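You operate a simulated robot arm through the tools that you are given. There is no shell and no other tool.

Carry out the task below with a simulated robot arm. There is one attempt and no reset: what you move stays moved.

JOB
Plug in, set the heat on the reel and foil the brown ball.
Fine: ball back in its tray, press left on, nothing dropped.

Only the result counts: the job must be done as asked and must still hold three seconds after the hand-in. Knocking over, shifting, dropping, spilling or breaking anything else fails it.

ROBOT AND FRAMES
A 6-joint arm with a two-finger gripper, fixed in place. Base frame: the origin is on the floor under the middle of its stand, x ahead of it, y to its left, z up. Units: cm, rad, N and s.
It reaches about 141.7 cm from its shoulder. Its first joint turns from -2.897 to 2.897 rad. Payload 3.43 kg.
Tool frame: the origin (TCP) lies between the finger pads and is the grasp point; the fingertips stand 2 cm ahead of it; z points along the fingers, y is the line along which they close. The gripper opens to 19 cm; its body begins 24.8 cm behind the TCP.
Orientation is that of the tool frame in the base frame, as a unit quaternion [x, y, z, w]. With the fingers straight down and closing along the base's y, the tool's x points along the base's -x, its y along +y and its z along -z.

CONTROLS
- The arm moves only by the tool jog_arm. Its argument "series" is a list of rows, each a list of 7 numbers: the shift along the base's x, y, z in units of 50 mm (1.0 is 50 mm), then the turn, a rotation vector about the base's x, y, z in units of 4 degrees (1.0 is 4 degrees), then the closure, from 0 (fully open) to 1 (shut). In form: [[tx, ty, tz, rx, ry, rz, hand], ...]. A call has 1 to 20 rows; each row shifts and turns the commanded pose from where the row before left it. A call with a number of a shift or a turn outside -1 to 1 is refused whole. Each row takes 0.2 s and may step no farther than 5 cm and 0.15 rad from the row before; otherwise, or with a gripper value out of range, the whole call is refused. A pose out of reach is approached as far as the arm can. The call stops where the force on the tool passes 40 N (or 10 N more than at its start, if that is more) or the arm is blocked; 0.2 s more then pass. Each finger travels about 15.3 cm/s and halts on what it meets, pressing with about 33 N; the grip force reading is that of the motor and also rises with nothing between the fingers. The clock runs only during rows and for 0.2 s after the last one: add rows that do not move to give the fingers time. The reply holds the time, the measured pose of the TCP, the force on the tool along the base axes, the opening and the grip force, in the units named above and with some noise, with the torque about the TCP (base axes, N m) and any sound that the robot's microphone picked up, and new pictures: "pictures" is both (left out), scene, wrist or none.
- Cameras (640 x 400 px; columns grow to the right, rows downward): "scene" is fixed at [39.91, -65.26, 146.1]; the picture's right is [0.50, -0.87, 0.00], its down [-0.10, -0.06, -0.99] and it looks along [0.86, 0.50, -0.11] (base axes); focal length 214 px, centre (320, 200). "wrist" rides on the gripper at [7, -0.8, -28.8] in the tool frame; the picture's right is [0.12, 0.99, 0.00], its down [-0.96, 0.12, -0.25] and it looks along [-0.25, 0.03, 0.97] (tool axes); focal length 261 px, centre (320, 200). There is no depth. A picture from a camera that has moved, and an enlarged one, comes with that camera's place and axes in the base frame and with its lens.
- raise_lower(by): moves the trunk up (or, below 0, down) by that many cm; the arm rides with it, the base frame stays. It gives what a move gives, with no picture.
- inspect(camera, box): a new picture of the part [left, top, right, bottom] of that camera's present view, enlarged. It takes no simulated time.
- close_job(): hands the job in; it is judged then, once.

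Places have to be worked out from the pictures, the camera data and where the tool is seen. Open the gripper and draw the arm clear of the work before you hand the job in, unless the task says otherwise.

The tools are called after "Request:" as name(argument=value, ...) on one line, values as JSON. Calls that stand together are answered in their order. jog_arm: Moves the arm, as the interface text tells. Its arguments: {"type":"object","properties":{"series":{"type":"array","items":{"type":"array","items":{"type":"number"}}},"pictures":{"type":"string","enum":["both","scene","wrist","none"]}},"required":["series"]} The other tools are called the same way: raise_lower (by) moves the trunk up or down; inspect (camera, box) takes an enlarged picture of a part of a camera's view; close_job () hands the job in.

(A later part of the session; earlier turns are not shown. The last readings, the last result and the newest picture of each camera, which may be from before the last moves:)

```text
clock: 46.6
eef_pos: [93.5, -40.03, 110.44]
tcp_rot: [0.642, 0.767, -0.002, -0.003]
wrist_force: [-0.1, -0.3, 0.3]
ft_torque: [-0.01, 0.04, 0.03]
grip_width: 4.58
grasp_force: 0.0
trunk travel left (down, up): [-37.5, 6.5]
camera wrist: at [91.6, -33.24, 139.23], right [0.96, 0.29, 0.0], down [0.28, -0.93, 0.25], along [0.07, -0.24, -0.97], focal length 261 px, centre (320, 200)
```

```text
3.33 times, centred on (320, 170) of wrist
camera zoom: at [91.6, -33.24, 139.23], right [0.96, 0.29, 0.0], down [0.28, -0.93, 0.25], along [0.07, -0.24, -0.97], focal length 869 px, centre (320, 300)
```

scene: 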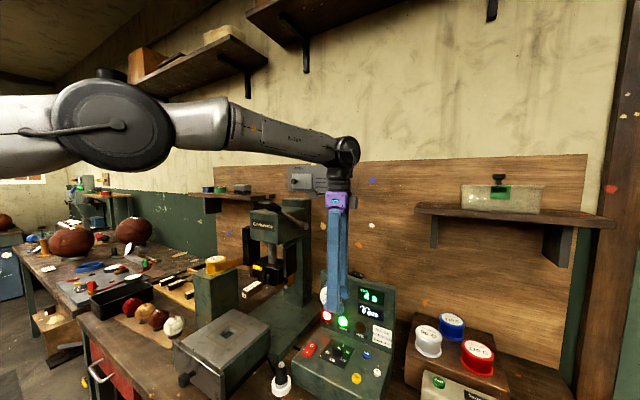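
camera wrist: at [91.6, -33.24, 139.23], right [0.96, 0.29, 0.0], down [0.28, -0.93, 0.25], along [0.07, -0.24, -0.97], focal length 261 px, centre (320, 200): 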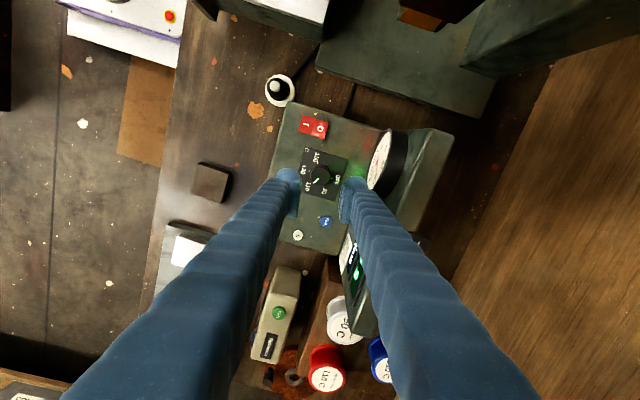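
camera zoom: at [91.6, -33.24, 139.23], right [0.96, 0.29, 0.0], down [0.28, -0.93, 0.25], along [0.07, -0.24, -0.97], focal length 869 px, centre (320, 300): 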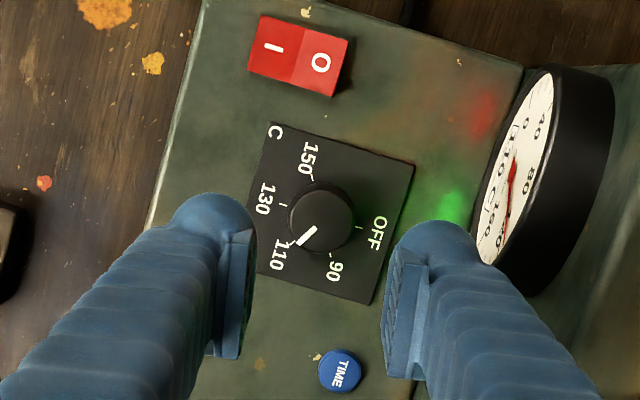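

The dial sits on 110, READY lit, TIME 4 s, USED dark. Now for the ball: I'll rise, retreat from the panel, untwist the yaw, and travel high above the press to view the ball tray from above.

Request:
jog_arm(series=[[-0.2, 0, 0.9, 0, 0, 1, 0.6], [-0.45, 0, 0.77, 0, 0, 1, 0.6], [-0.45, 0, 0.77, 0, 0, 1, 0.6], [-0.45, 0, 0.77, 0, 0, 1, 0.6], [-0.45, 0, 0.77, 0, 0, 1, 0.6], [-0.45, 0, 0.77, 0, 0, 1, 0.4], [-0.45, 0, 0.77, 0, 0, 1, 0.3], [-0.45, 0, 0.77, 0, 0, 1, 0.3], [-0.45, 0, 0.77, 0, 0, 1, 0.3], [0, 0.5, 0, 0, 0, 1, 0.3]], pictures="scene")

Request:
jog_arm(series=[[0, 0.93, 0, 0, 0, 1, 0.3], [0, 0.93, 0, 0, 0, 1, 0.3], [0, 0.93, 0, 0, 0, 1, 0.3], [0, 0.93, 0, 0, 0, 1, 0.3], [0, 0.93, 0, 0, 0, 1, 0.3], [0, 0.93, 0, 0, 0, 1, 0.3], [0, 0.93, 0, 0, 0, 1, 0.3], [0, 0.93, 0, 0, 0, 1, 0.3], [0, 0.93, 0, 0, 0, 1, 0.3], [0, 0.93, 0, 0, 0, 1, 0.3], [0, 0.93, 0, 0, 0, 0, 0.3], [0, 0.93, 0, 0, 0, 0, 0.3], [0, 0.93, 0, 0, 0, 0, 0.3], [0, 0, 0, 0, 0, 0, 0.3]])

```text
clock: 48.8
eef_pos: [74.78, -37.47, 145.64]
tcp_rot: [0.341, 0.94, -0.002, -0.002]
wrist_force: [0.1, 0.4, -0.5]
ft_torque: [-0.04, 0.04, 0.03]
grip_width: 13.29
grasp_force: 0.1
trunk travel left (down, up): [-37.5, 6.5]
```

scene: 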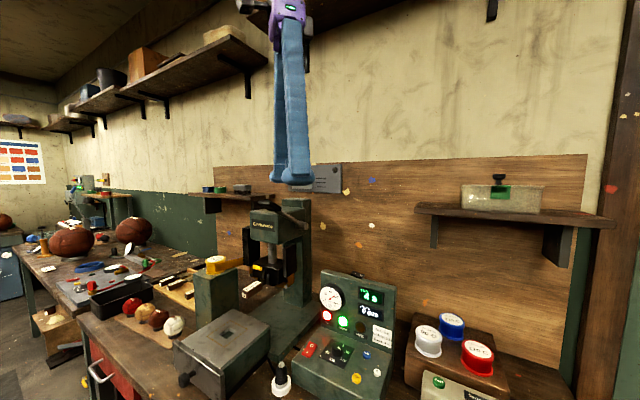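

```text
clock: 51.8
eef_pos: [74.63, 22.82, 145.47]
tcp_rot: [0.0, 1.0, -0.002, -0.002]
wrist_force: [-0.2, -0.4, -1.1]
ft_torque: [0.03, -0.05, 0.04]
grip_width: 13.3
grasp_force: 0.1
trunk travel left (down, up): [-37.5, 6.5]
camera wrist: at [67.61, 22.02, 174.24], right [-0.12, 0.99, 0.0], down [0.96, 0.12, 0.25], along [0.24, 0.03, -0.97], focal length 261 px, centre (320, 200)
```

scene: 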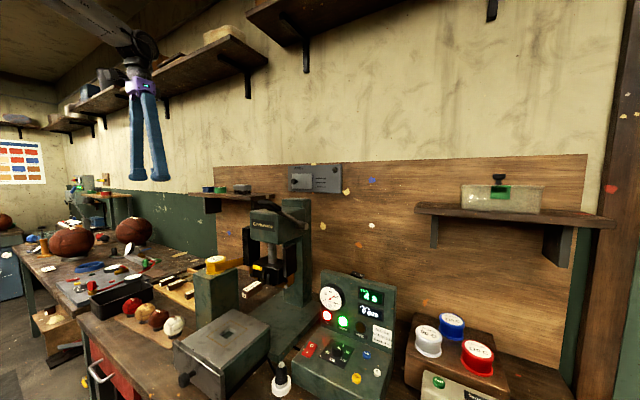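
wrist: 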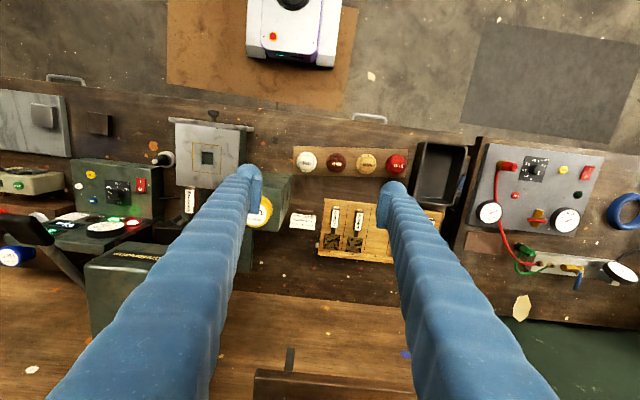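

Request:
inspect(camera="wrist", box=[270, 130, 430, 260])

Request:
inspect(camera="wrist", box=[150, 100, 320, 270])

Request:
inspect(camera="scene", box=[90, 280, 200, 360])

Request:
inspect(camera="scene", box=[170, 180, 330, 400])

```text
3.08 times, centred on (350, 195) of wrist
camera zoom: at [67.61, 22.02, 174.24], right [-0.12, 0.99, 0.0], down [0.96, 0.12, 0.25], along [0.24, 0.03, -0.97], focal length 802 px, centre (228, 215)
```

zoom: 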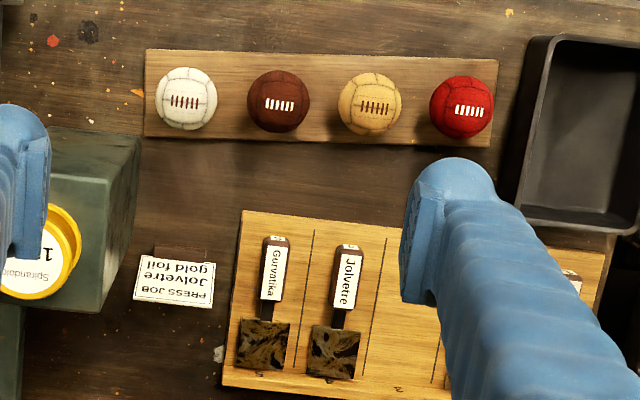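

```text
2.35 times, centred on (235, 185) of wrist
camera zoom: at [67.61, 22.02, 174.24], right [-0.12, 0.99, 0.0], down [0.96, 0.12, 0.25], along [0.24, 0.03, -0.97], focal length 613 px, centre (520, 235)
```

zoom: 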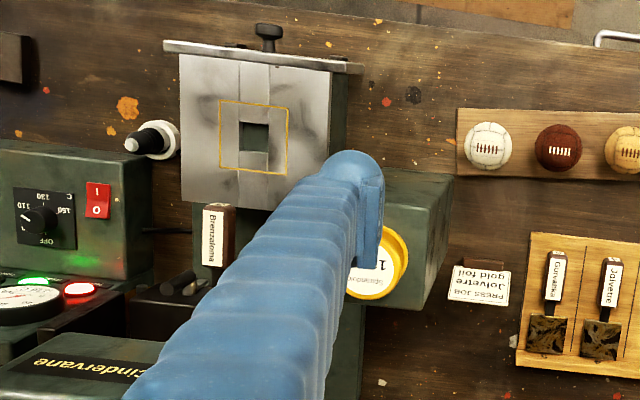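

```text
5.00 times, centred on (145, 320) of scene
camera zoom: at [39.91, -65.26, 146.1], right [0.5, -0.87, 0.0], down [-0.1, -0.06, -0.99], along [0.86, 0.5, -0.11], focal length 1072 px, centre (1195, -400)
```

zoom: 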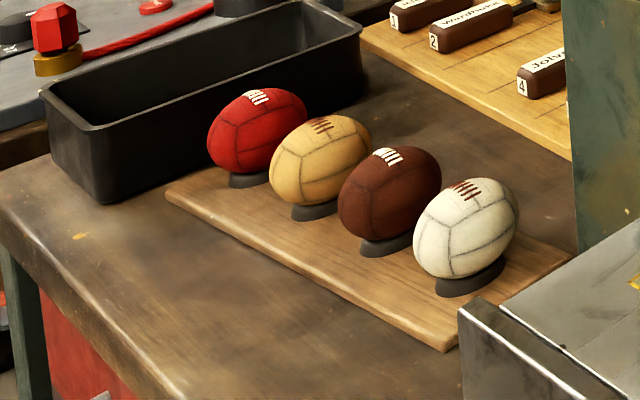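

```text
1.82 times, centred on (250, 290) of scene
camera zoom: at [39.91, -65.26, 146.1], right [0.5, -0.87, 0.0], down [-0.1, -0.06, -0.99], along [0.86, 0.5, -0.11], focal length 390 px, centre (447, 36)
```

zoom: 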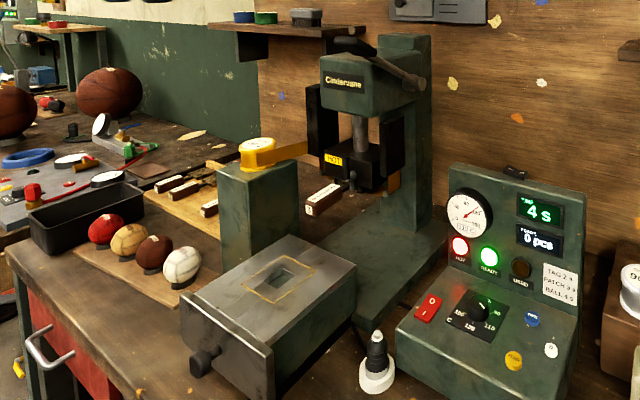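

I notice a card reading "PRESS JOB / Jolvetre / gold foil" and a die rack. Before going on, I want to read the card and rack properly.

Request:
inspect(camera="wrist", box=[285, 205, 330, 235])

Request:
inspect(camera="wrist", box=[320, 195, 400, 270])

Request:
inspect(camera="scene", box=[130, 255, 230, 310])

Request:
inspect(camera="scene", box=[235, 240, 315, 310])

```text
13.33 times, centred on (308, 220) of wrist
camera zoom: at [67.61, 22.02, 174.24], right [-0.12, 0.99, 0.0], down [0.96, 0.12, 0.25], along [0.24, 0.03, -0.97], focal length 3475 px, centre (487, -67)
```

zoom: 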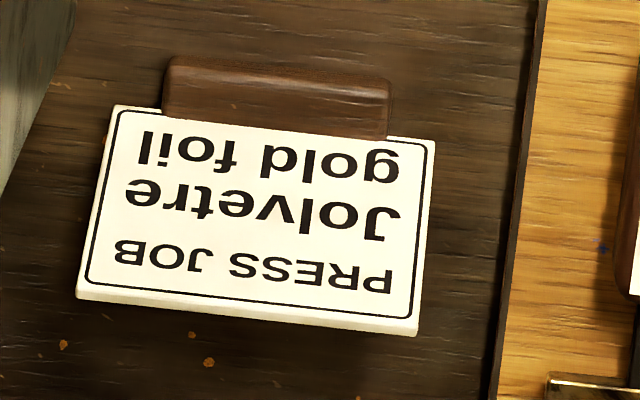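

```text
5.33 times, centred on (360, 232) of wrist
camera zoom: at [67.61, 22.02, 174.24], right [-0.12, 0.99, 0.0], down [0.96, 0.12, 0.25], along [0.24, 0.03, -0.97], focal length 1390 px, centre (107, 27)
```

zoom: 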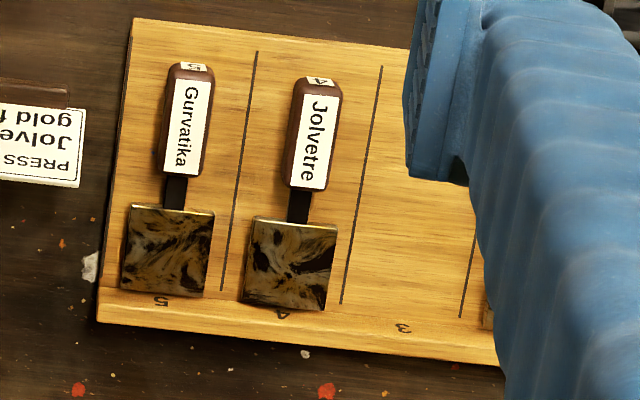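

```text
6.40 times, centred on (180, 282) of scene
camera zoom: at [39.91, -65.26, 146.1], right [0.5, -0.87, 0.0], down [-0.1, -0.06, -0.99], along [0.86, 0.5, -0.11], focal length 1373 px, centre (1216, -328)
```

zoom: 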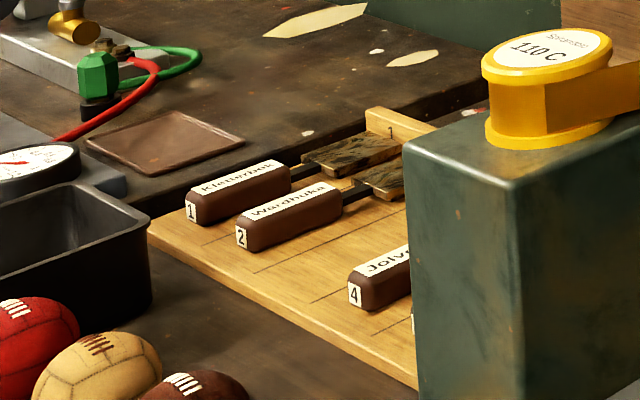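

```text
5.71 times, centred on (275, 275) of scene
camera zoom: at [39.91, -65.26, 146.1], right [0.5, -0.87, 0.0], down [-0.1, -0.06, -0.99], along [0.86, 0.5, -0.11], focal length 1226 px, centre (577, -229)
```

zoom: 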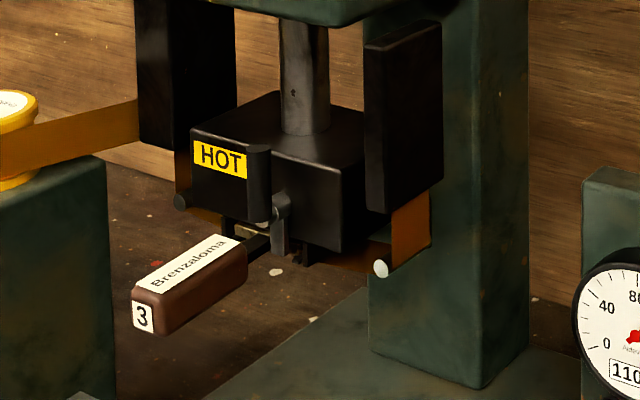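

The card names a die (Jolvetre) that differs from the one fitted, but the job as asked is only plug in, set heat, foil the brown ball and put it back—no die change requested—so I'll leave the dies alone. The brown ball is round (~6.5 cm) at about (76.05,28.4,91); I'll come above it with a -45° yaw so the fingers miss its neighbours.

Request:
jog_arm(series=[[0.026, 0.102, -0.73, 0, 0, -1, 0.4], [0.026, 0.102, -0.73, 0, 0, -1, 0.5], [0.026, 0.102, -0.73, 0, 0, -1, 0.526], [0.026, 0.102, -0.73, 0, 0, -1, 0.526], [0.026, 0.102, -0.73, 0, 0, -1, 0.526], [0.026, 0.102, -0.73, 0, 0, -1, 0.526], [0.026, 0.102, -0.73, 0, 0, -1, 0.526], [0.026, 0.102, -0.73, 0, 0, -1, 0.526], [0.026, 0.102, -0.73, 0, 0, -1, 0.526], [0.026, 0.102, -0.73, 0, 0, -1, 0.526], [0.026, 0.102, -0.73, 0, 0, -1.0, 0.526], [0, 0, 0, 0, 0, -0.25, 0.526]])

Request:
inspect(camera="wrist", box=[220, 110, 420, 260])

```text
clock: 54.4
eef_pos: [75.84, 28.68, 105.53]
tcp_rot: [0.383, 0.924, -0.002, -0.001]
wrist_force: [-0.2, -0.7, 0.9]
ft_torque: [0.0, 0.03, -0.01]
grip_width: 9.02
grasp_force: 0.0
trunk travel left (down, up): [-37.5, 6.5]
camera wrist: at [70.44, 33.11, 134.28], right [0.62, 0.79, 0.0], down [0.76, -0.6, 0.25], along [0.19, -0.15, -0.97], focal length 261 px, centre (320, 200)
```

scene: 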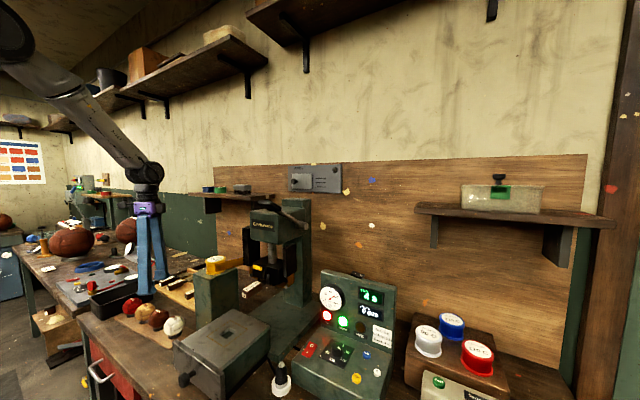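
wrist: 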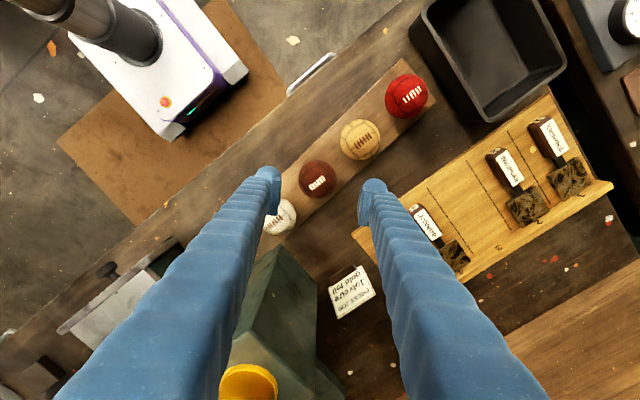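

```text
2.67 times, centred on (320, 185) of wrist
camera zoom: at [70.44, 33.11, 134.28], right [0.62, 0.79, 0.0], down [0.76, -0.6, 0.25], along [0.19, -0.15, -0.97], focal length 695 px, centre (320, 240)
```

zoom: 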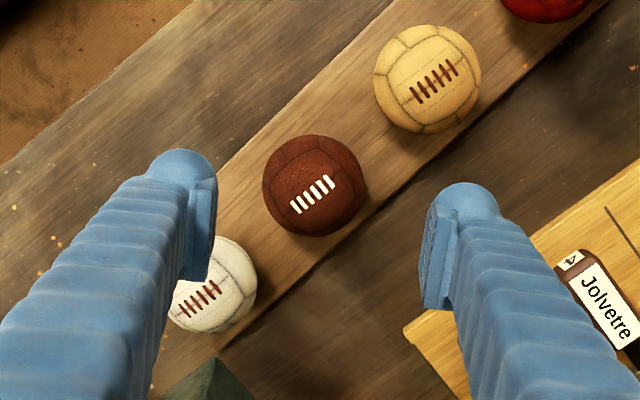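

Brown ball centre triangulates to about (76.0,28.2,~92). I'll correct by (+0.15,-0.45), descend so the pads span its equator, and check before closing.

Request:
jog_arm(series=[[0.03, -0.09, -0.8, 0, 0, 0, 0.526], [0, 0, -0.8, 0, 0, 0, 0.526], [0, 0, -0.6, 0, 0, 0, 0.526], [0, 0, -0.4, 0, 0, 0, 0.526], [0, 0, -0.2, 0, 0, 0, 0.526], [0, 0, 0, 0, 0, 0, 0.526]])

Request:
inspect(camera="wrist", box=[220, 110, 420, 260])

Request:
inspect(camera="scene", box=[100, 240, 210, 340])

```text
clock: 55.8
eef_pos: [76.25, 28.25, 91.42]
tcp_rot: [0.383, 0.924, -0.001, -0.001]
wrist_force: [0.1, 0.5, -0.2]
ft_torque: [-0.01, -0.04, 0.01]
grip_width: 9.03
grasp_force: 0.0
trunk travel left (down, up): [-37.5, 6.5]
camera wrist: at [70.73, 32.51, 120.22], right [0.62, 0.79, 0.0], down [0.76, -0.6, 0.25], along [0.19, -0.15, -0.97], focal length 261 px, centre (320, 200)
```

scene: 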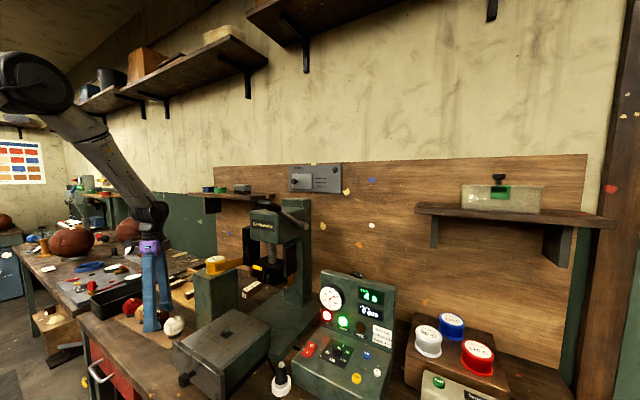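
wrist: 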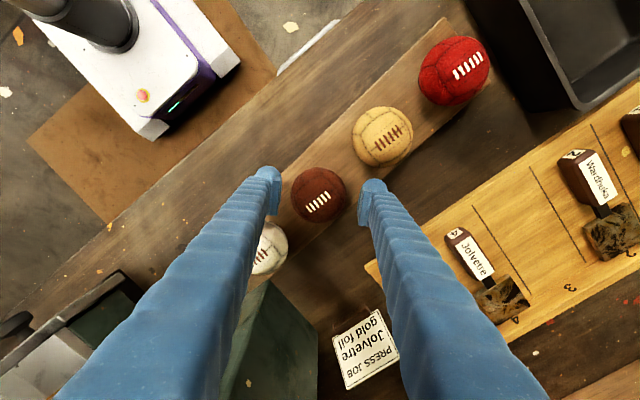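

```text
2.67 times, centred on (320, 185) of wrist
camera zoom: at [70.73, 32.51, 120.22], right [0.62, 0.79, 0.0], down [0.76, -0.6, 0.25], along [0.19, -0.15, -0.97], focal length 695 px, centre (320, 240)
```

zoom: 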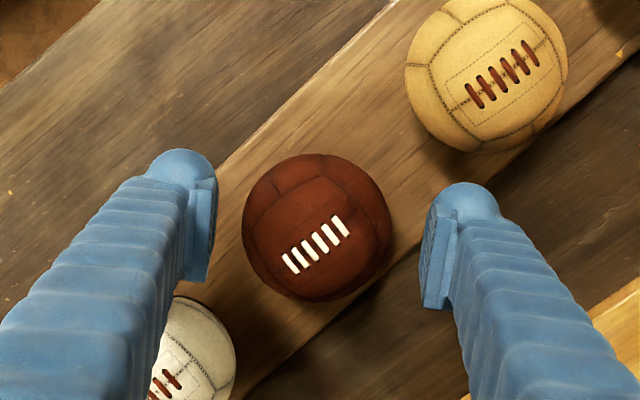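

```text
4.00 times, centred on (155, 290) of scene
camera zoom: at [39.91, -65.26, 146.1], right [0.5, -0.87, 0.0], down [-0.1, -0.06, -0.99], along [0.86, 0.5, -0.11], focal length 858 px, centre (980, -160)
```

zoom: 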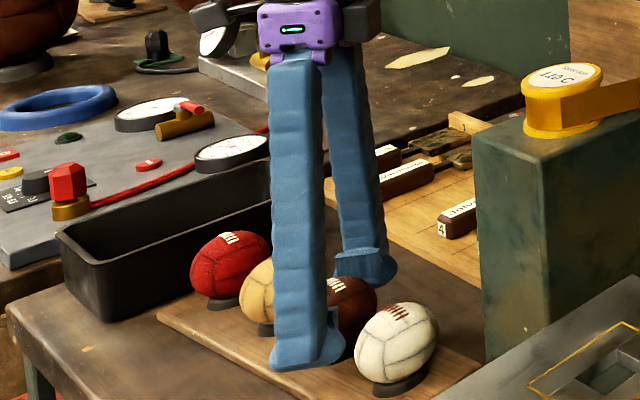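

The ball is centred under the TCP. Closing on it now.

Request:
jog_arm(series=[[0, 0, 0, 0, 0, 0, 0.6], [0, 0, 0, 0, 0, 0, 0.7], [0, 0, 0, 0, 0, 0, 0.85], [0, 0, 0, 0, 0, 0, 1], [0, 0, 0, 0, 0, 0, 1]])

Request:
inspect(camera="wrist", box=[220, 110, 420, 260])

```text
clock: 57.0
eef_pos: [76.3, 28.07, 91.45]
tcp_rot: [0.383, 0.924, -0.001, -0.001]
wrist_force: [0.3, -0.6, 0.2]
ft_torque: [0.03, -0.02, 0.01]
grip_width: 6.33
grasp_force: 32.4
trunk travel left (down, up): [-37.5, 6.5]
camera wrist: at [70.74, 32.5, 120.22], right [0.62, 0.79, 0.0], down [0.76, -0.6, 0.25], along [0.19, -0.15, -0.97], focal length 261 px, centre (320, 200)
```

scene: 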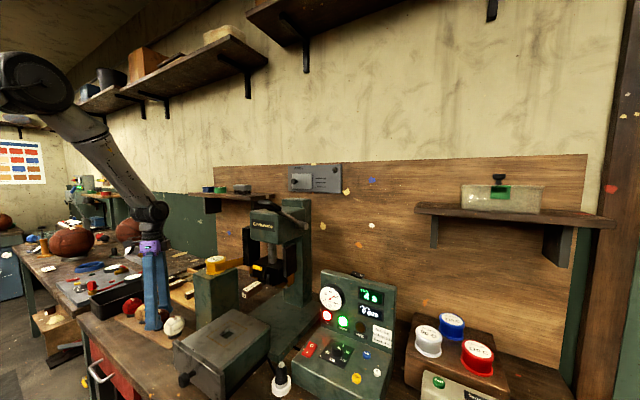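
wrist: 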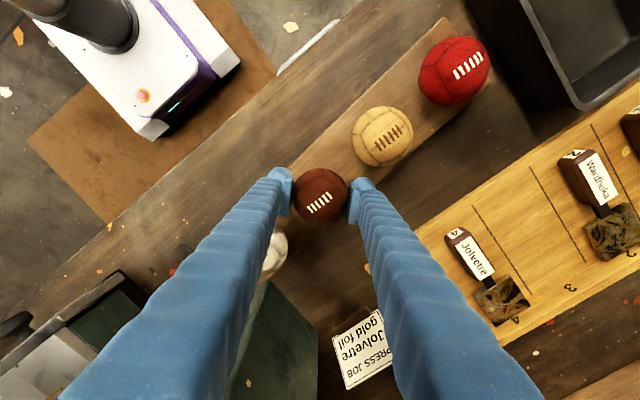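

```text
2.67 times, centred on (320, 185) of wrist
camera zoom: at [70.74, 32.5, 120.22], right [0.62, 0.79, 0.0], down [0.76, -0.6, 0.25], along [0.19, -0.15, -0.97], focal length 695 px, centre (320, 240)
```

zoom: 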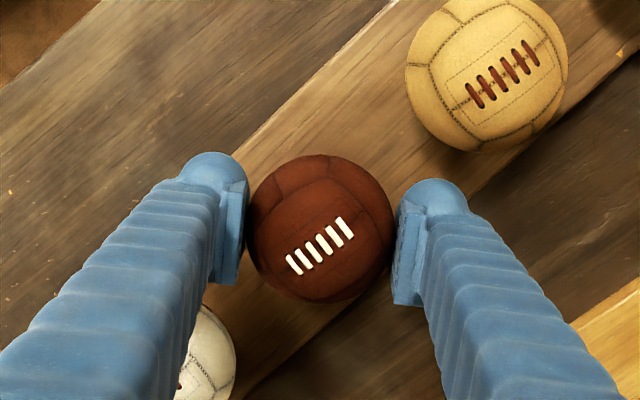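

Ball gripped (6.33 cm). I'll lift it straight up 34 cm, above the reel height, and check it's held.

Request:
jog_arm(series=[[0, 0, 0.2, 0, 0, 0, 1], [0, 0, 0.6, 0, 0, 0, 1], [0, 0, 0.9, 0, 0, 0, 1], [0, 0, 0.9, 0, 0, 0, 1], [0, 0, 0.9, 0, 0, 0, 1], [0, 0, 0.9, 0, 0, 0, 1], [0, 0, 0.9, 0, 0, 0, 1], [0, 0, 0.9, 0, 0, 0, 1], [0, 0, 0.5, 0, 0, 0, 1], [0, 0, 0, 0, 0, 0, 1]])

```text
clock: 59.2
eef_pos: [76.36, 27.88, 125.03]
tcp_rot: [0.383, 0.924, -0.001, -0.001]
wrist_force: [0.5, 0.2, -1.0]
ft_torque: [0.0, 0.01, -0.02]
grip_width: 6.33
grasp_force: 32.5
trunk travel left (down, up): [-37.5, 6.5]
camera wrist: at [70.93, 32.39, 153.85], right [0.62, 0.79, 0.0], down [0.76, -0.6, 0.25], along [0.19, -0.15, -0.97], focal length 261 px, centre (320, 200)
```

scene: 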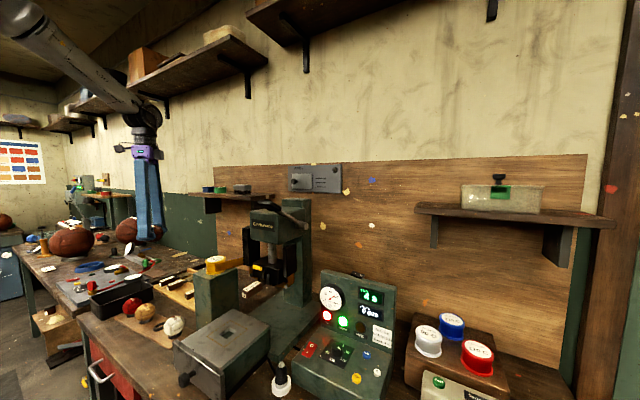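
wrist: 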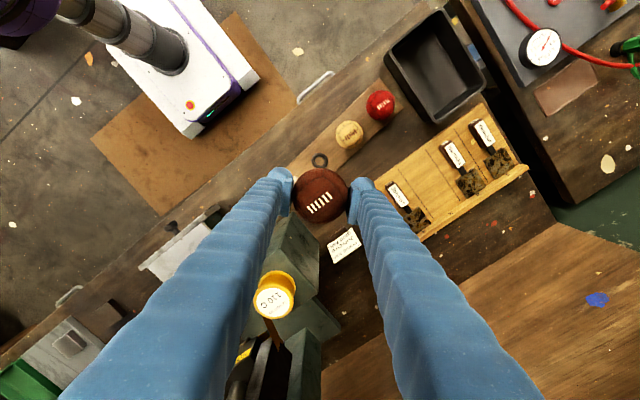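

The ball is secure and its empty cup shows at about (76.1,28.3). Now traverse at z=125 to above the nest.

Request:
jog_arm(series=[[0, -0.85, 0, 0, 0, 0, 1], [0, -0.85, 0, 0, 0, 0, 1], [0, -0.85, 0, 0, 0, 0, 1], [0, -0.85, 0, 0, 0, 0, 1], [0, -0.85, 0, 0, 0, 0, 1], [0, -0.85, 0, 0, 0, 0, 1], [0, -0.85, 0, 0, 0, 0, 1], [0, -0.85, 0, 0, 0, 0, 1], [0, -0.85, 0, 0, 0, 0, 1], [0, 0, 0, 0, 0, 0, 1]])

Request:
inspect(camera="wrist", box=[220, 60, 420, 260])

Request:
inspect(camera="scene", box=[170, 120, 330, 400])

```text
clock: 61.4
eef_pos: [76.42, -10.11, 124.98]
tcp_rot: [0.382, 0.924, -0.001, -0.002]
wrist_force: [0.9, 0.3, -1.9]
ft_torque: [0.0, -0.03, 0.0]
grip_width: 6.35
grasp_force: 33.1
trunk travel left (down, up): [-37.5, 6.5]
camera wrist: at [70.9, -5.71, 153.78], right [0.62, 0.79, 0.0], down [0.76, -0.6, 0.25], along [0.19, -0.15, -0.97], focal length 261 px, centre (320, 200)
```

scene: 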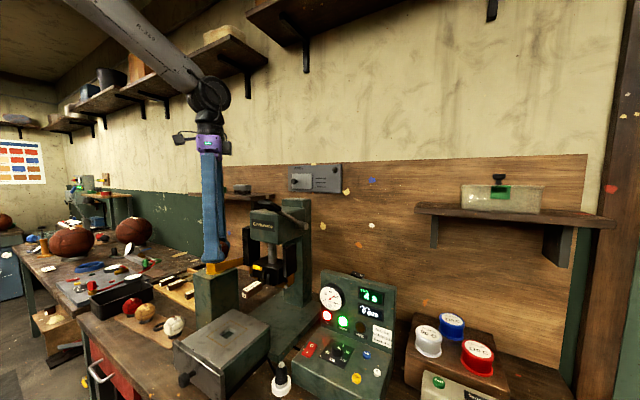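
wrist: 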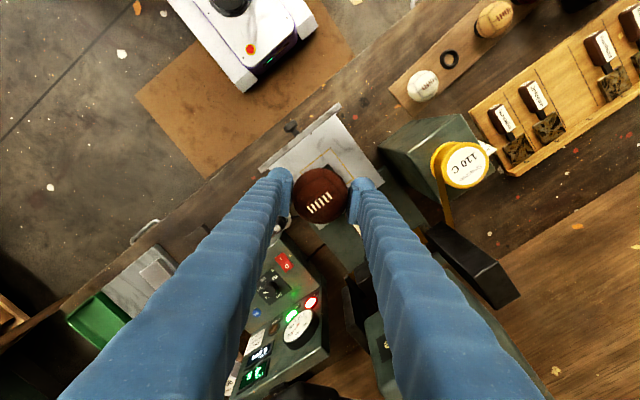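

```text
2.00 times, centred on (320, 160) of wrist
camera zoom: at [70.9, -5.71, 153.78], right [0.62, 0.79, 0.0], down [0.76, -0.6, 0.25], along [0.19, -0.15, -0.97], focal length 521 px, centre (320, 280)
```

zoom: 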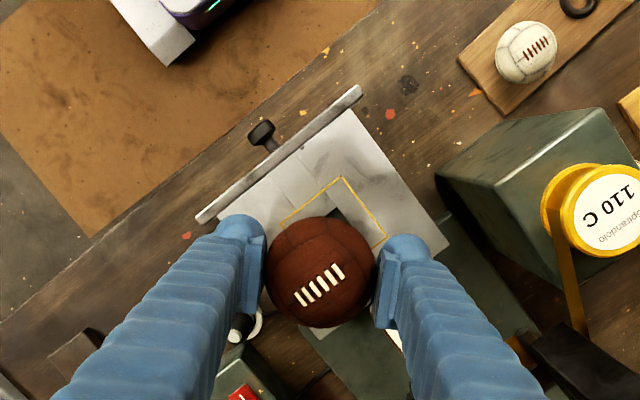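

```text
1.43 times, centred on (250, 260) of scene
camera zoom: at [39.91, -65.26, 146.1], right [0.5, -0.87, 0.0], down [-0.1, -0.06, -0.99], along [0.86, 0.5, -0.11], focal length 306 px, centre (420, 114)
```

zoom: 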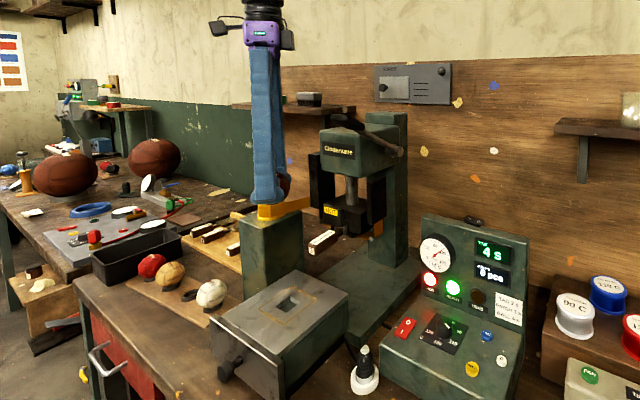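

Using several views, the nest centre is about (78.5,-9.9) with the table top at z≈97.9; the ball centre coincides with the TCP height, so it should rest at TCP z≈100.5. I'll move over it and descend to z≈105 first.

Request:
jog_arm(series=[[0.21, 0.02, -0.6, 0, 0, 0, 1], [0.21, 0.02, -0.8, 0, 0, 0, 1], [0, 0, -0.8, 0, 0, 0, 1], [0, 0, -0.8, 0, 0, 0, 1], [0, 0, -0.6, 0, 0, 0, 1], [0, 0, -0.4, 0, 0, 0, 1], [0, 0, 0, 0, 0, 0, 1]])

Request:
inspect(camera="wrist", box=[220, 110, 420, 260])

Request:
inspect(camera="scene", box=[170, 180, 330, 380])

```text
clock: 63.0
eef_pos: [78.35, -10.07, 104.81]
tcp_rot: [0.383, 0.924, -0.001, -0.002]
wrist_force: [0.1, -0.1, -1.1]
ft_torque: [-0.01, 0.0, -0.02]
grip_width: 6.29
grasp_force: 32.7
trunk travel left (down, up): [-37.5, 6.5]
camera wrist: at [72.84, -5.65, 133.65], right [0.62, 0.79, 0.0], down [0.76, -0.6, 0.25], along [0.19, -0.15, -0.97], focal length 261 px, centre (320, 200)
```

scene: 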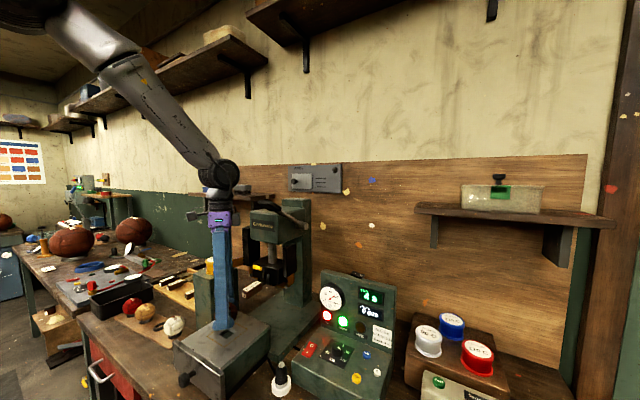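
wrist: 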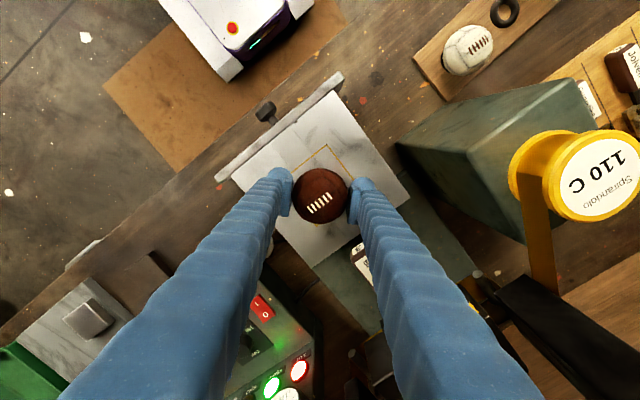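

```text
2.67 times, centred on (320, 185) of wrist
camera zoom: at [72.84, -5.65, 133.65], right [0.62, 0.79, 0.0], down [0.76, -0.6, 0.25], along [0.19, -0.15, -0.97], focal length 695 px, centre (320, 240)
```

zoom: 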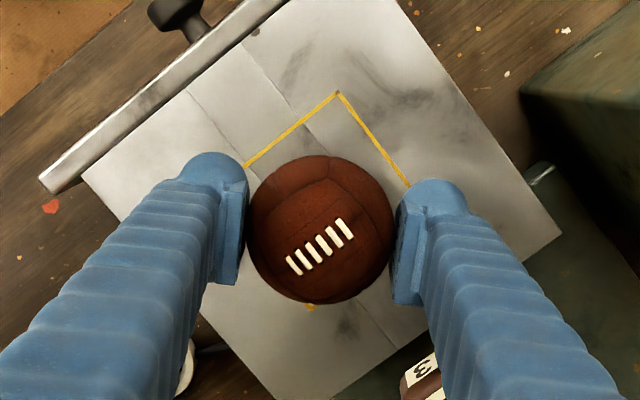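

```text
2.00 times, centred on (250, 280) of scene
camera zoom: at [39.91, -65.26, 146.1], right [0.5, -0.87, 0.0], down [-0.1, -0.06, -0.99], along [0.86, 0.5, -0.11], focal length 429 px, centre (460, 40)
```

zoom: 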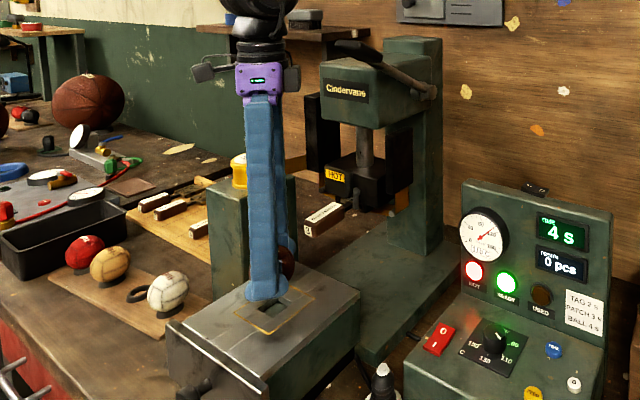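

Rectangle corners give the nest centre at about (78.6,-10.0); I'll nudge (+0.15,+0.05) and lower gently, watching for contact.

Request:
jog_arm(series=[[0.03, 0.01, -0.4, 0, 0, 0, 1], [0, 0, -0.3, 0, 0, 0, 1], [0, 0, -0.1, 0, 0, 0, 1], [0, 0, -0.04, 0, 0, 0, 1], [0, 0, 0, 0, 0, 0, 1]])

Request:
inspect(camera="scene", box=[200, 290, 270, 350])

Request:
inspect(camera="wrist", box=[220, 110, 420, 260])

```text
clock: 64.2
eef_pos: [78.39, -9.92, 100.9]
tcp_rot: [0.382, 0.924, -0.001, 0.0]
wrist_force: [0.7, 2.7, 23.3]
ft_torque: [0.01, -0.08, 0.0]
grip_width: 6.29
grasp_force: 33.3
trunk travel left (down, up): [-37.5, 6.5]
camera wrist: at [72.84, -5.62, 129.66], right [0.62, 0.79, 0.0], down [0.76, -0.6, 0.25], along [0.19, -0.15, -0.97], focal length 261 px, centre (320, 200)
```

scene: 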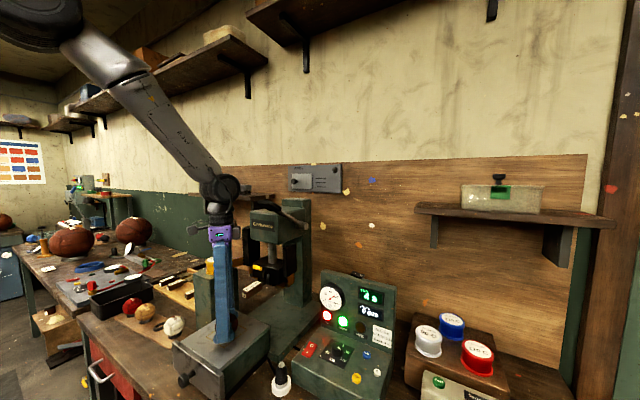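
wrist: 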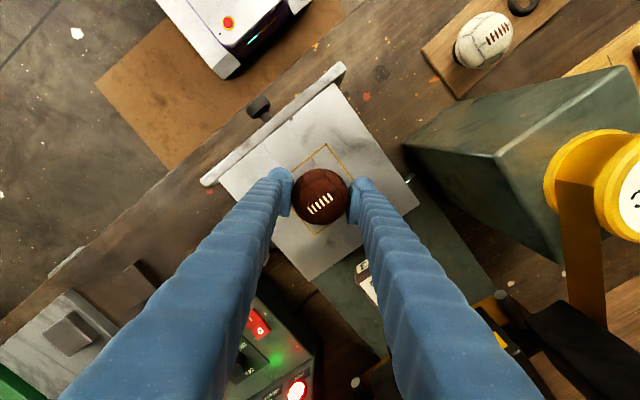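

```text
6.67 times, centred on (235, 320) of scene
camera zoom: at [39.91, -65.26, 146.1], right [0.5, -0.87, 0.0], down [-0.1, -0.06, -0.99], along [0.86, 0.5, -0.11], focal length 1430 px, centre (887, -600)
```

zoom: 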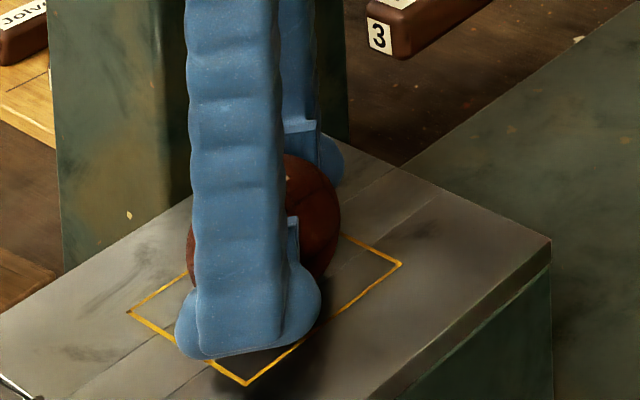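

```text
2.67 times, centred on (320, 185) of wrist
camera zoom: at [72.84, -5.62, 129.66], right [0.62, 0.79, 0.0], down [0.76, -0.6, 0.25], along [0.19, -0.15, -0.97], focal length 695 px, centre (320, 240)
```

zoom: 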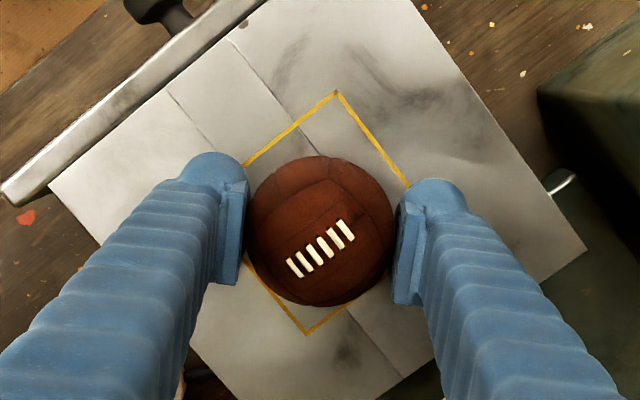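

The ball has touched down centred on the nest (23 N). I'll ease the load, open to about 8.5 cm, and check it stays put.

Request:
jog_arm(series=[[0, 0, 0.03, 0, 0, 0, 1], [0, 0, 0, 0, 0, 0, 0.65], [0, 0, 0, 0, 0, 0, 0.6], [0, 0, 0, 0, 0, 0, 0.56], [0, 0, 0, 0, 0, 0, 0.56], [0, 0, 0, 0, 0, 0, 0.56]])

Request:
inspect(camera="scene", box=[200, 290, 270, 350])

Request:
inspect(camera="wrist", box=[220, 110, 420, 260])

```text
clock: 65.6
eef_pos: [78.33, -10.0, 100.91]
tcp_rot: [0.383, 0.924, -0.001, -0.002]
wrist_force: [-0.6, -0.1, 0.2]
ft_torque: [0.03, -0.03, 0.02]
grip_width: 8.35
grasp_force: 0.0
trunk travel left (down, up): [-37.5, 6.5]
camera wrist: at [72.93, -5.6, 129.7], right [0.62, 0.79, 0.0], down [0.76, -0.6, 0.25], along [0.19, -0.15, -0.97], focal length 261 px, centre (320, 200)
```

scene: 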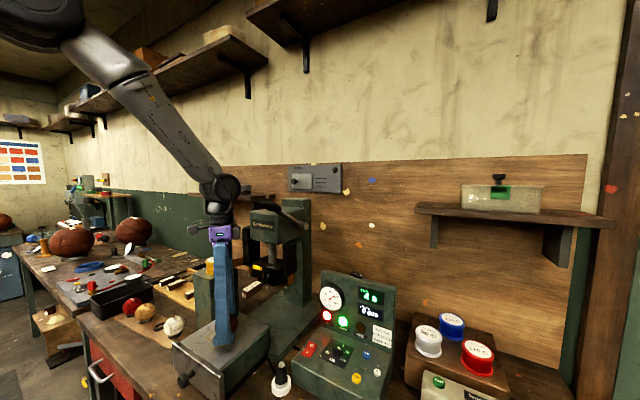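
wrist: 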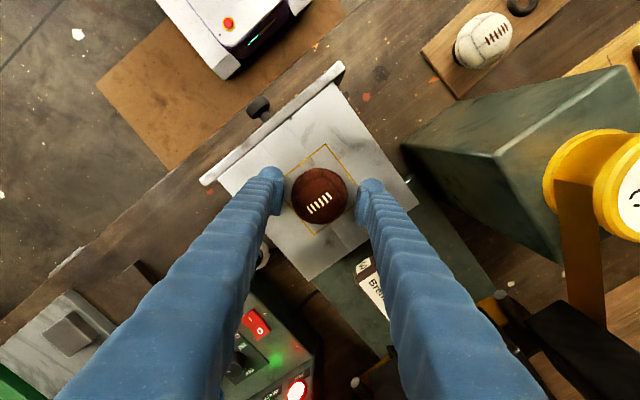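

```text
6.67 times, centred on (235, 320) of scene
camera zoom: at [39.91, -65.26, 146.1], right [0.5, -0.87, 0.0], down [-0.1, -0.06, -0.99], along [0.86, 0.5, -0.11], focal length 1430 px, centre (887, -600)
```

zoom: 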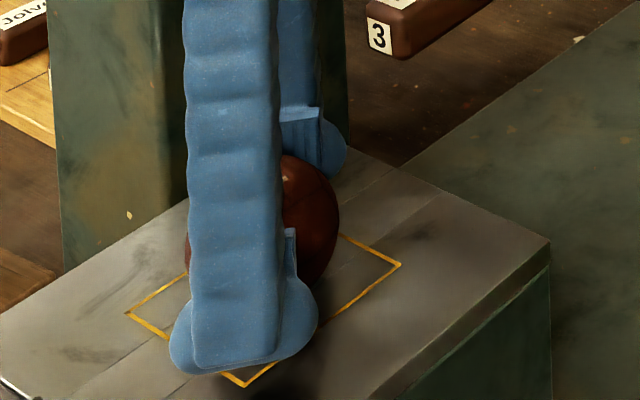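

```text
2.67 times, centred on (320, 185) of wrist
camera zoom: at [72.93, -5.6, 129.7], right [0.62, 0.79, 0.0], down [0.76, -0.6, 0.25], along [0.19, -0.15, -0.97], focal length 695 px, centre (320, 240)
```

zoom: 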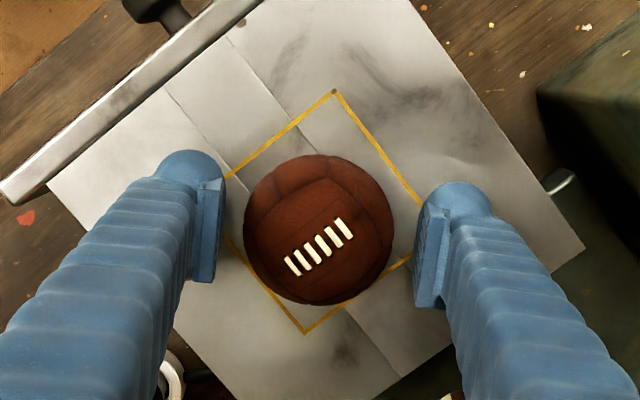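

The ball rests in the nest. I'll raise the gripper clear, untwist the yaw, back away toward the robot, and pitch to -30° to face the slide's front knob (≈(65.7,-9.8,93.9)).

Request:
jog_arm(series=[[0, 0, 0.5, 0, 0, 0, 0.56], [0, 0, 0.9, 0, 0, 0, 0.56], [0, 0, 0.9, 0, 0, 0, 0.56], [0, 0, 0.7, 0, 0, 0, 0.56], [-0.7, 0, 0.3, 0, 0, 1, 0.56], [-0.8, 0, 0, 0, 0, 1, 0.56], [-0.8, 0, 0, 0, 0, 1, 0.56], [-0.8, 0, 0, 0, 0, 1, 0.56], [-0.5, 0, 0, 0, 0, 1, 0.6], [0, 0, 0, 0, 0, 1, 0.6], [0, 0, 0, 0, 0, 1, 0.65], [0, 0, 0, 0, 0, 1, 0.65], [0, 0, 0, 0, 0, 1, 0.65], [0, 0, 0, 0, 0, 1, 0.65], [0, 0, 0, 0, 0, 1, 0.65], [0, 0, 0, 0, 0, 0.25, 0.65]])

Request:
inspect(camera="scene", box=[170, 280, 290, 400])

```text
clock: 69.0
eef_pos: [60.48, -9.96, 117.4]
tcp_rot: [-0.001, 1.0, -0.002, -0.001]
wrist_force: [-0.8, 0.9, 0.2]
ft_torque: [0.0, 0.0, -0.01]
grip_width: 6.65
grasp_force: 0.0
trunk travel left (down, up): [-37.5, 6.5]
camera wrist: at [53.49, -10.73, 146.25], right [-0.12, 0.99, 0.0], down [0.96, 0.12, 0.25], along [0.24, 0.03, -0.97], focal length 261 px, centre (320, 200)
```

scene: 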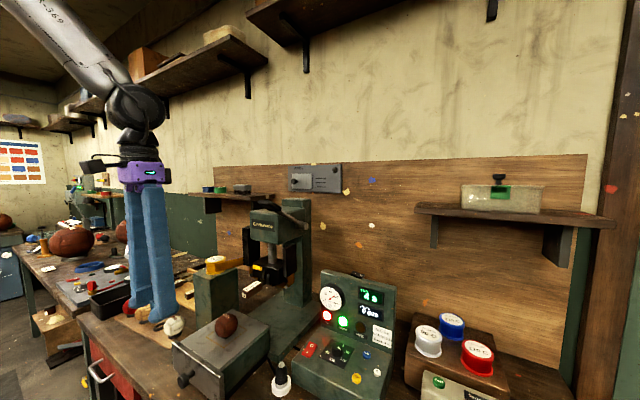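
wrist: 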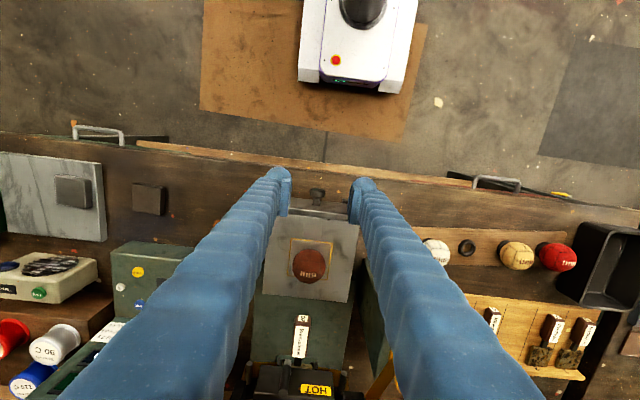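

```text
3.33 times, centred on (230, 340) of scene
camera zoom: at [39.91, -65.26, 146.1], right [0.5, -0.87, 0.0], down [-0.1, -0.06, -0.99], along [0.86, 0.5, -0.11], focal length 715 px, centre (620, -267)
```

zoom: 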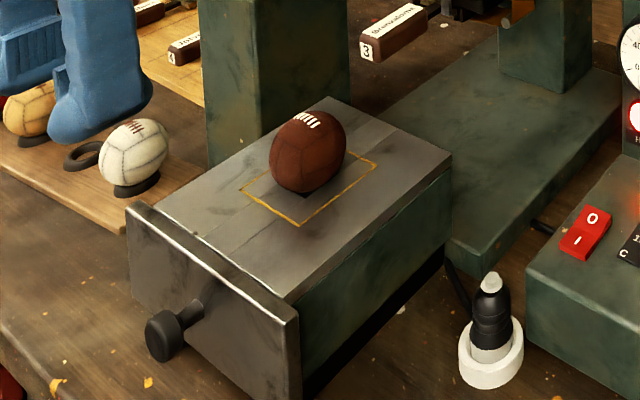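

Request:
inspect(camera="wrist", box=[270, 170, 370, 300])

Request:
inspect(camera="scene", box=[165, 345, 225, 400])

```text
3.08 times, centred on (320, 235) of wrist
camera zoom: at [53.49, -10.73, 146.25], right [-0.12, 0.99, 0.0], down [0.96, 0.12, 0.25], along [0.24, 0.03, -0.97], focal length 802 px, centre (320, 92)
```

zoom: 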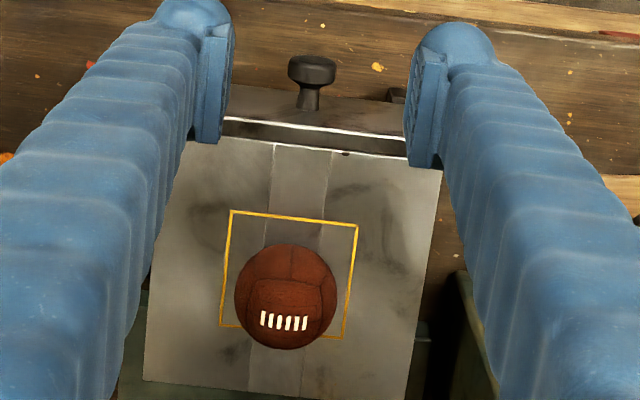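

```text
7.27 times, centred on (195, 372) of scene
camera zoom: at [39.91, -65.26, 146.1], right [0.5, -0.87, 0.0], down [-0.1, -0.06, -0.99], along [0.86, 0.5, -0.11], focal length 1560 px, centre (1229, -1054)
```

zoom: 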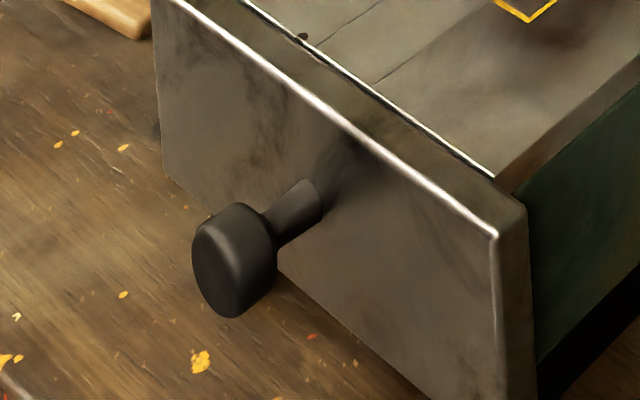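

Ball seated well. The knob head (≈3.2 cm) is at (65.3,-9.8,94). I'll pitch the tool -30° and go to a pre-grasp point just behind it.

Request:
jog_arm(series=[[0, 0, 0, 0, -1, 0, 0.65], [0, 0, 0, 0, -1, 0, 0.65], [0, 0, 0, 0, -1, 0, 0.65], [0, 0, 0, 0, -1, 0, 0.65], [0, 0, 0, 0, -1, 0, 0.65], [0, 0, 0, 0, -1, 0, 0.65], [0, 0, 0, 0, -1, 0, 0.65], [0, 0, 0, 0, -0.5, 0, 0.65], [0.05, 0.02, -0.8, 0, 0, 0, 0.7], [0.05, 0.01, -0.9, 0, 0, 0, 0.7], [0.1, 0, -0.9, 0, 0, 0, 0.7], [0.06, 0, -0.86, 0, 0, 0, 0.7], [0, 0, 0, 0, 0, 0, 0.7]])

Request:
inspect(camera="wrist", box=[240, 130, 400, 250])

Request:
inspect(camera="scene", box=[140, 300, 260, 400])

```text
clock: 71.8
eef_pos: [62.14, -8.96, 102.77]
tcp_rot: [-0.002, 0.979, 0.018, 0.205]
wrist_force: [0.7, 0.4, -0.6]
ft_torque: [0.02, 0.1, 0.01]
grip_width: 5.69
grasp_force: 0.2
out of reach, approached as far as the arm can: row 6, 7, 12
trunk travel left (down, up): [-37.5, 6.5]
camera wrist: at [44.16, -10.79, 126.23], right [-0.12, 0.99, -0.01], down [0.78, 0.1, 0.62], along [0.61, 0.06, -0.79], focal length 261 px, centre (320, 200)
```

scene: 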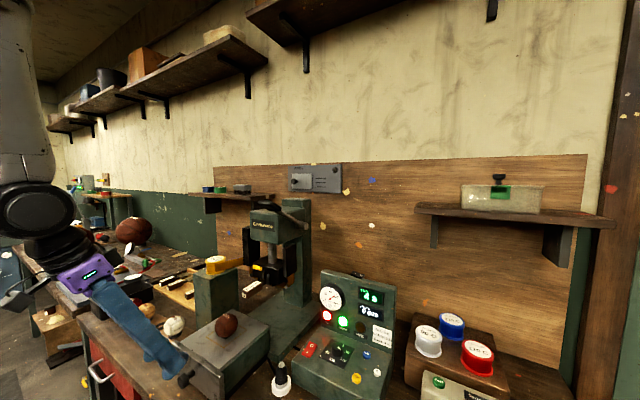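
wrist: 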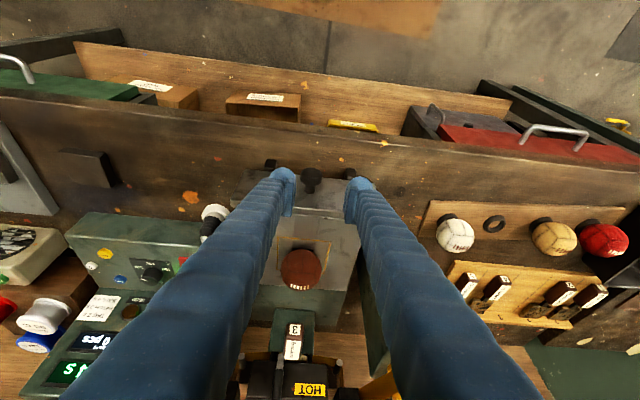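

```text
3.33 times, centred on (320, 190) of wrist
camera zoom: at [44.16, -10.79, 126.23], right [-0.12, 0.99, -0.01], down [0.78, 0.1, 0.62], along [0.61, 0.06, -0.79], focal length 869 px, centre (320, 233)
```

zoom: 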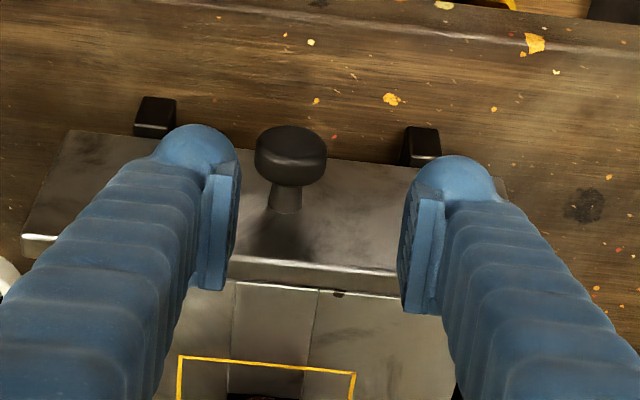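

```text
4.00 times, centred on (200, 350) of scene
camera zoom: at [39.91, -65.26, 146.1], right [0.5, -0.87, 0.0], down [-0.1, -0.06, -0.99], along [0.86, 0.5, -0.11], focal length 858 px, centre (800, -400)
```

zoom: 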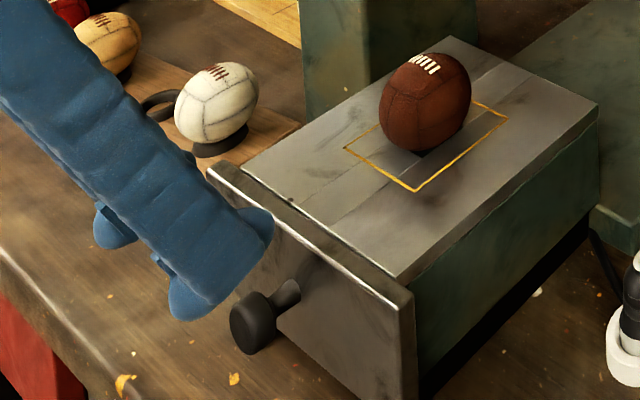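

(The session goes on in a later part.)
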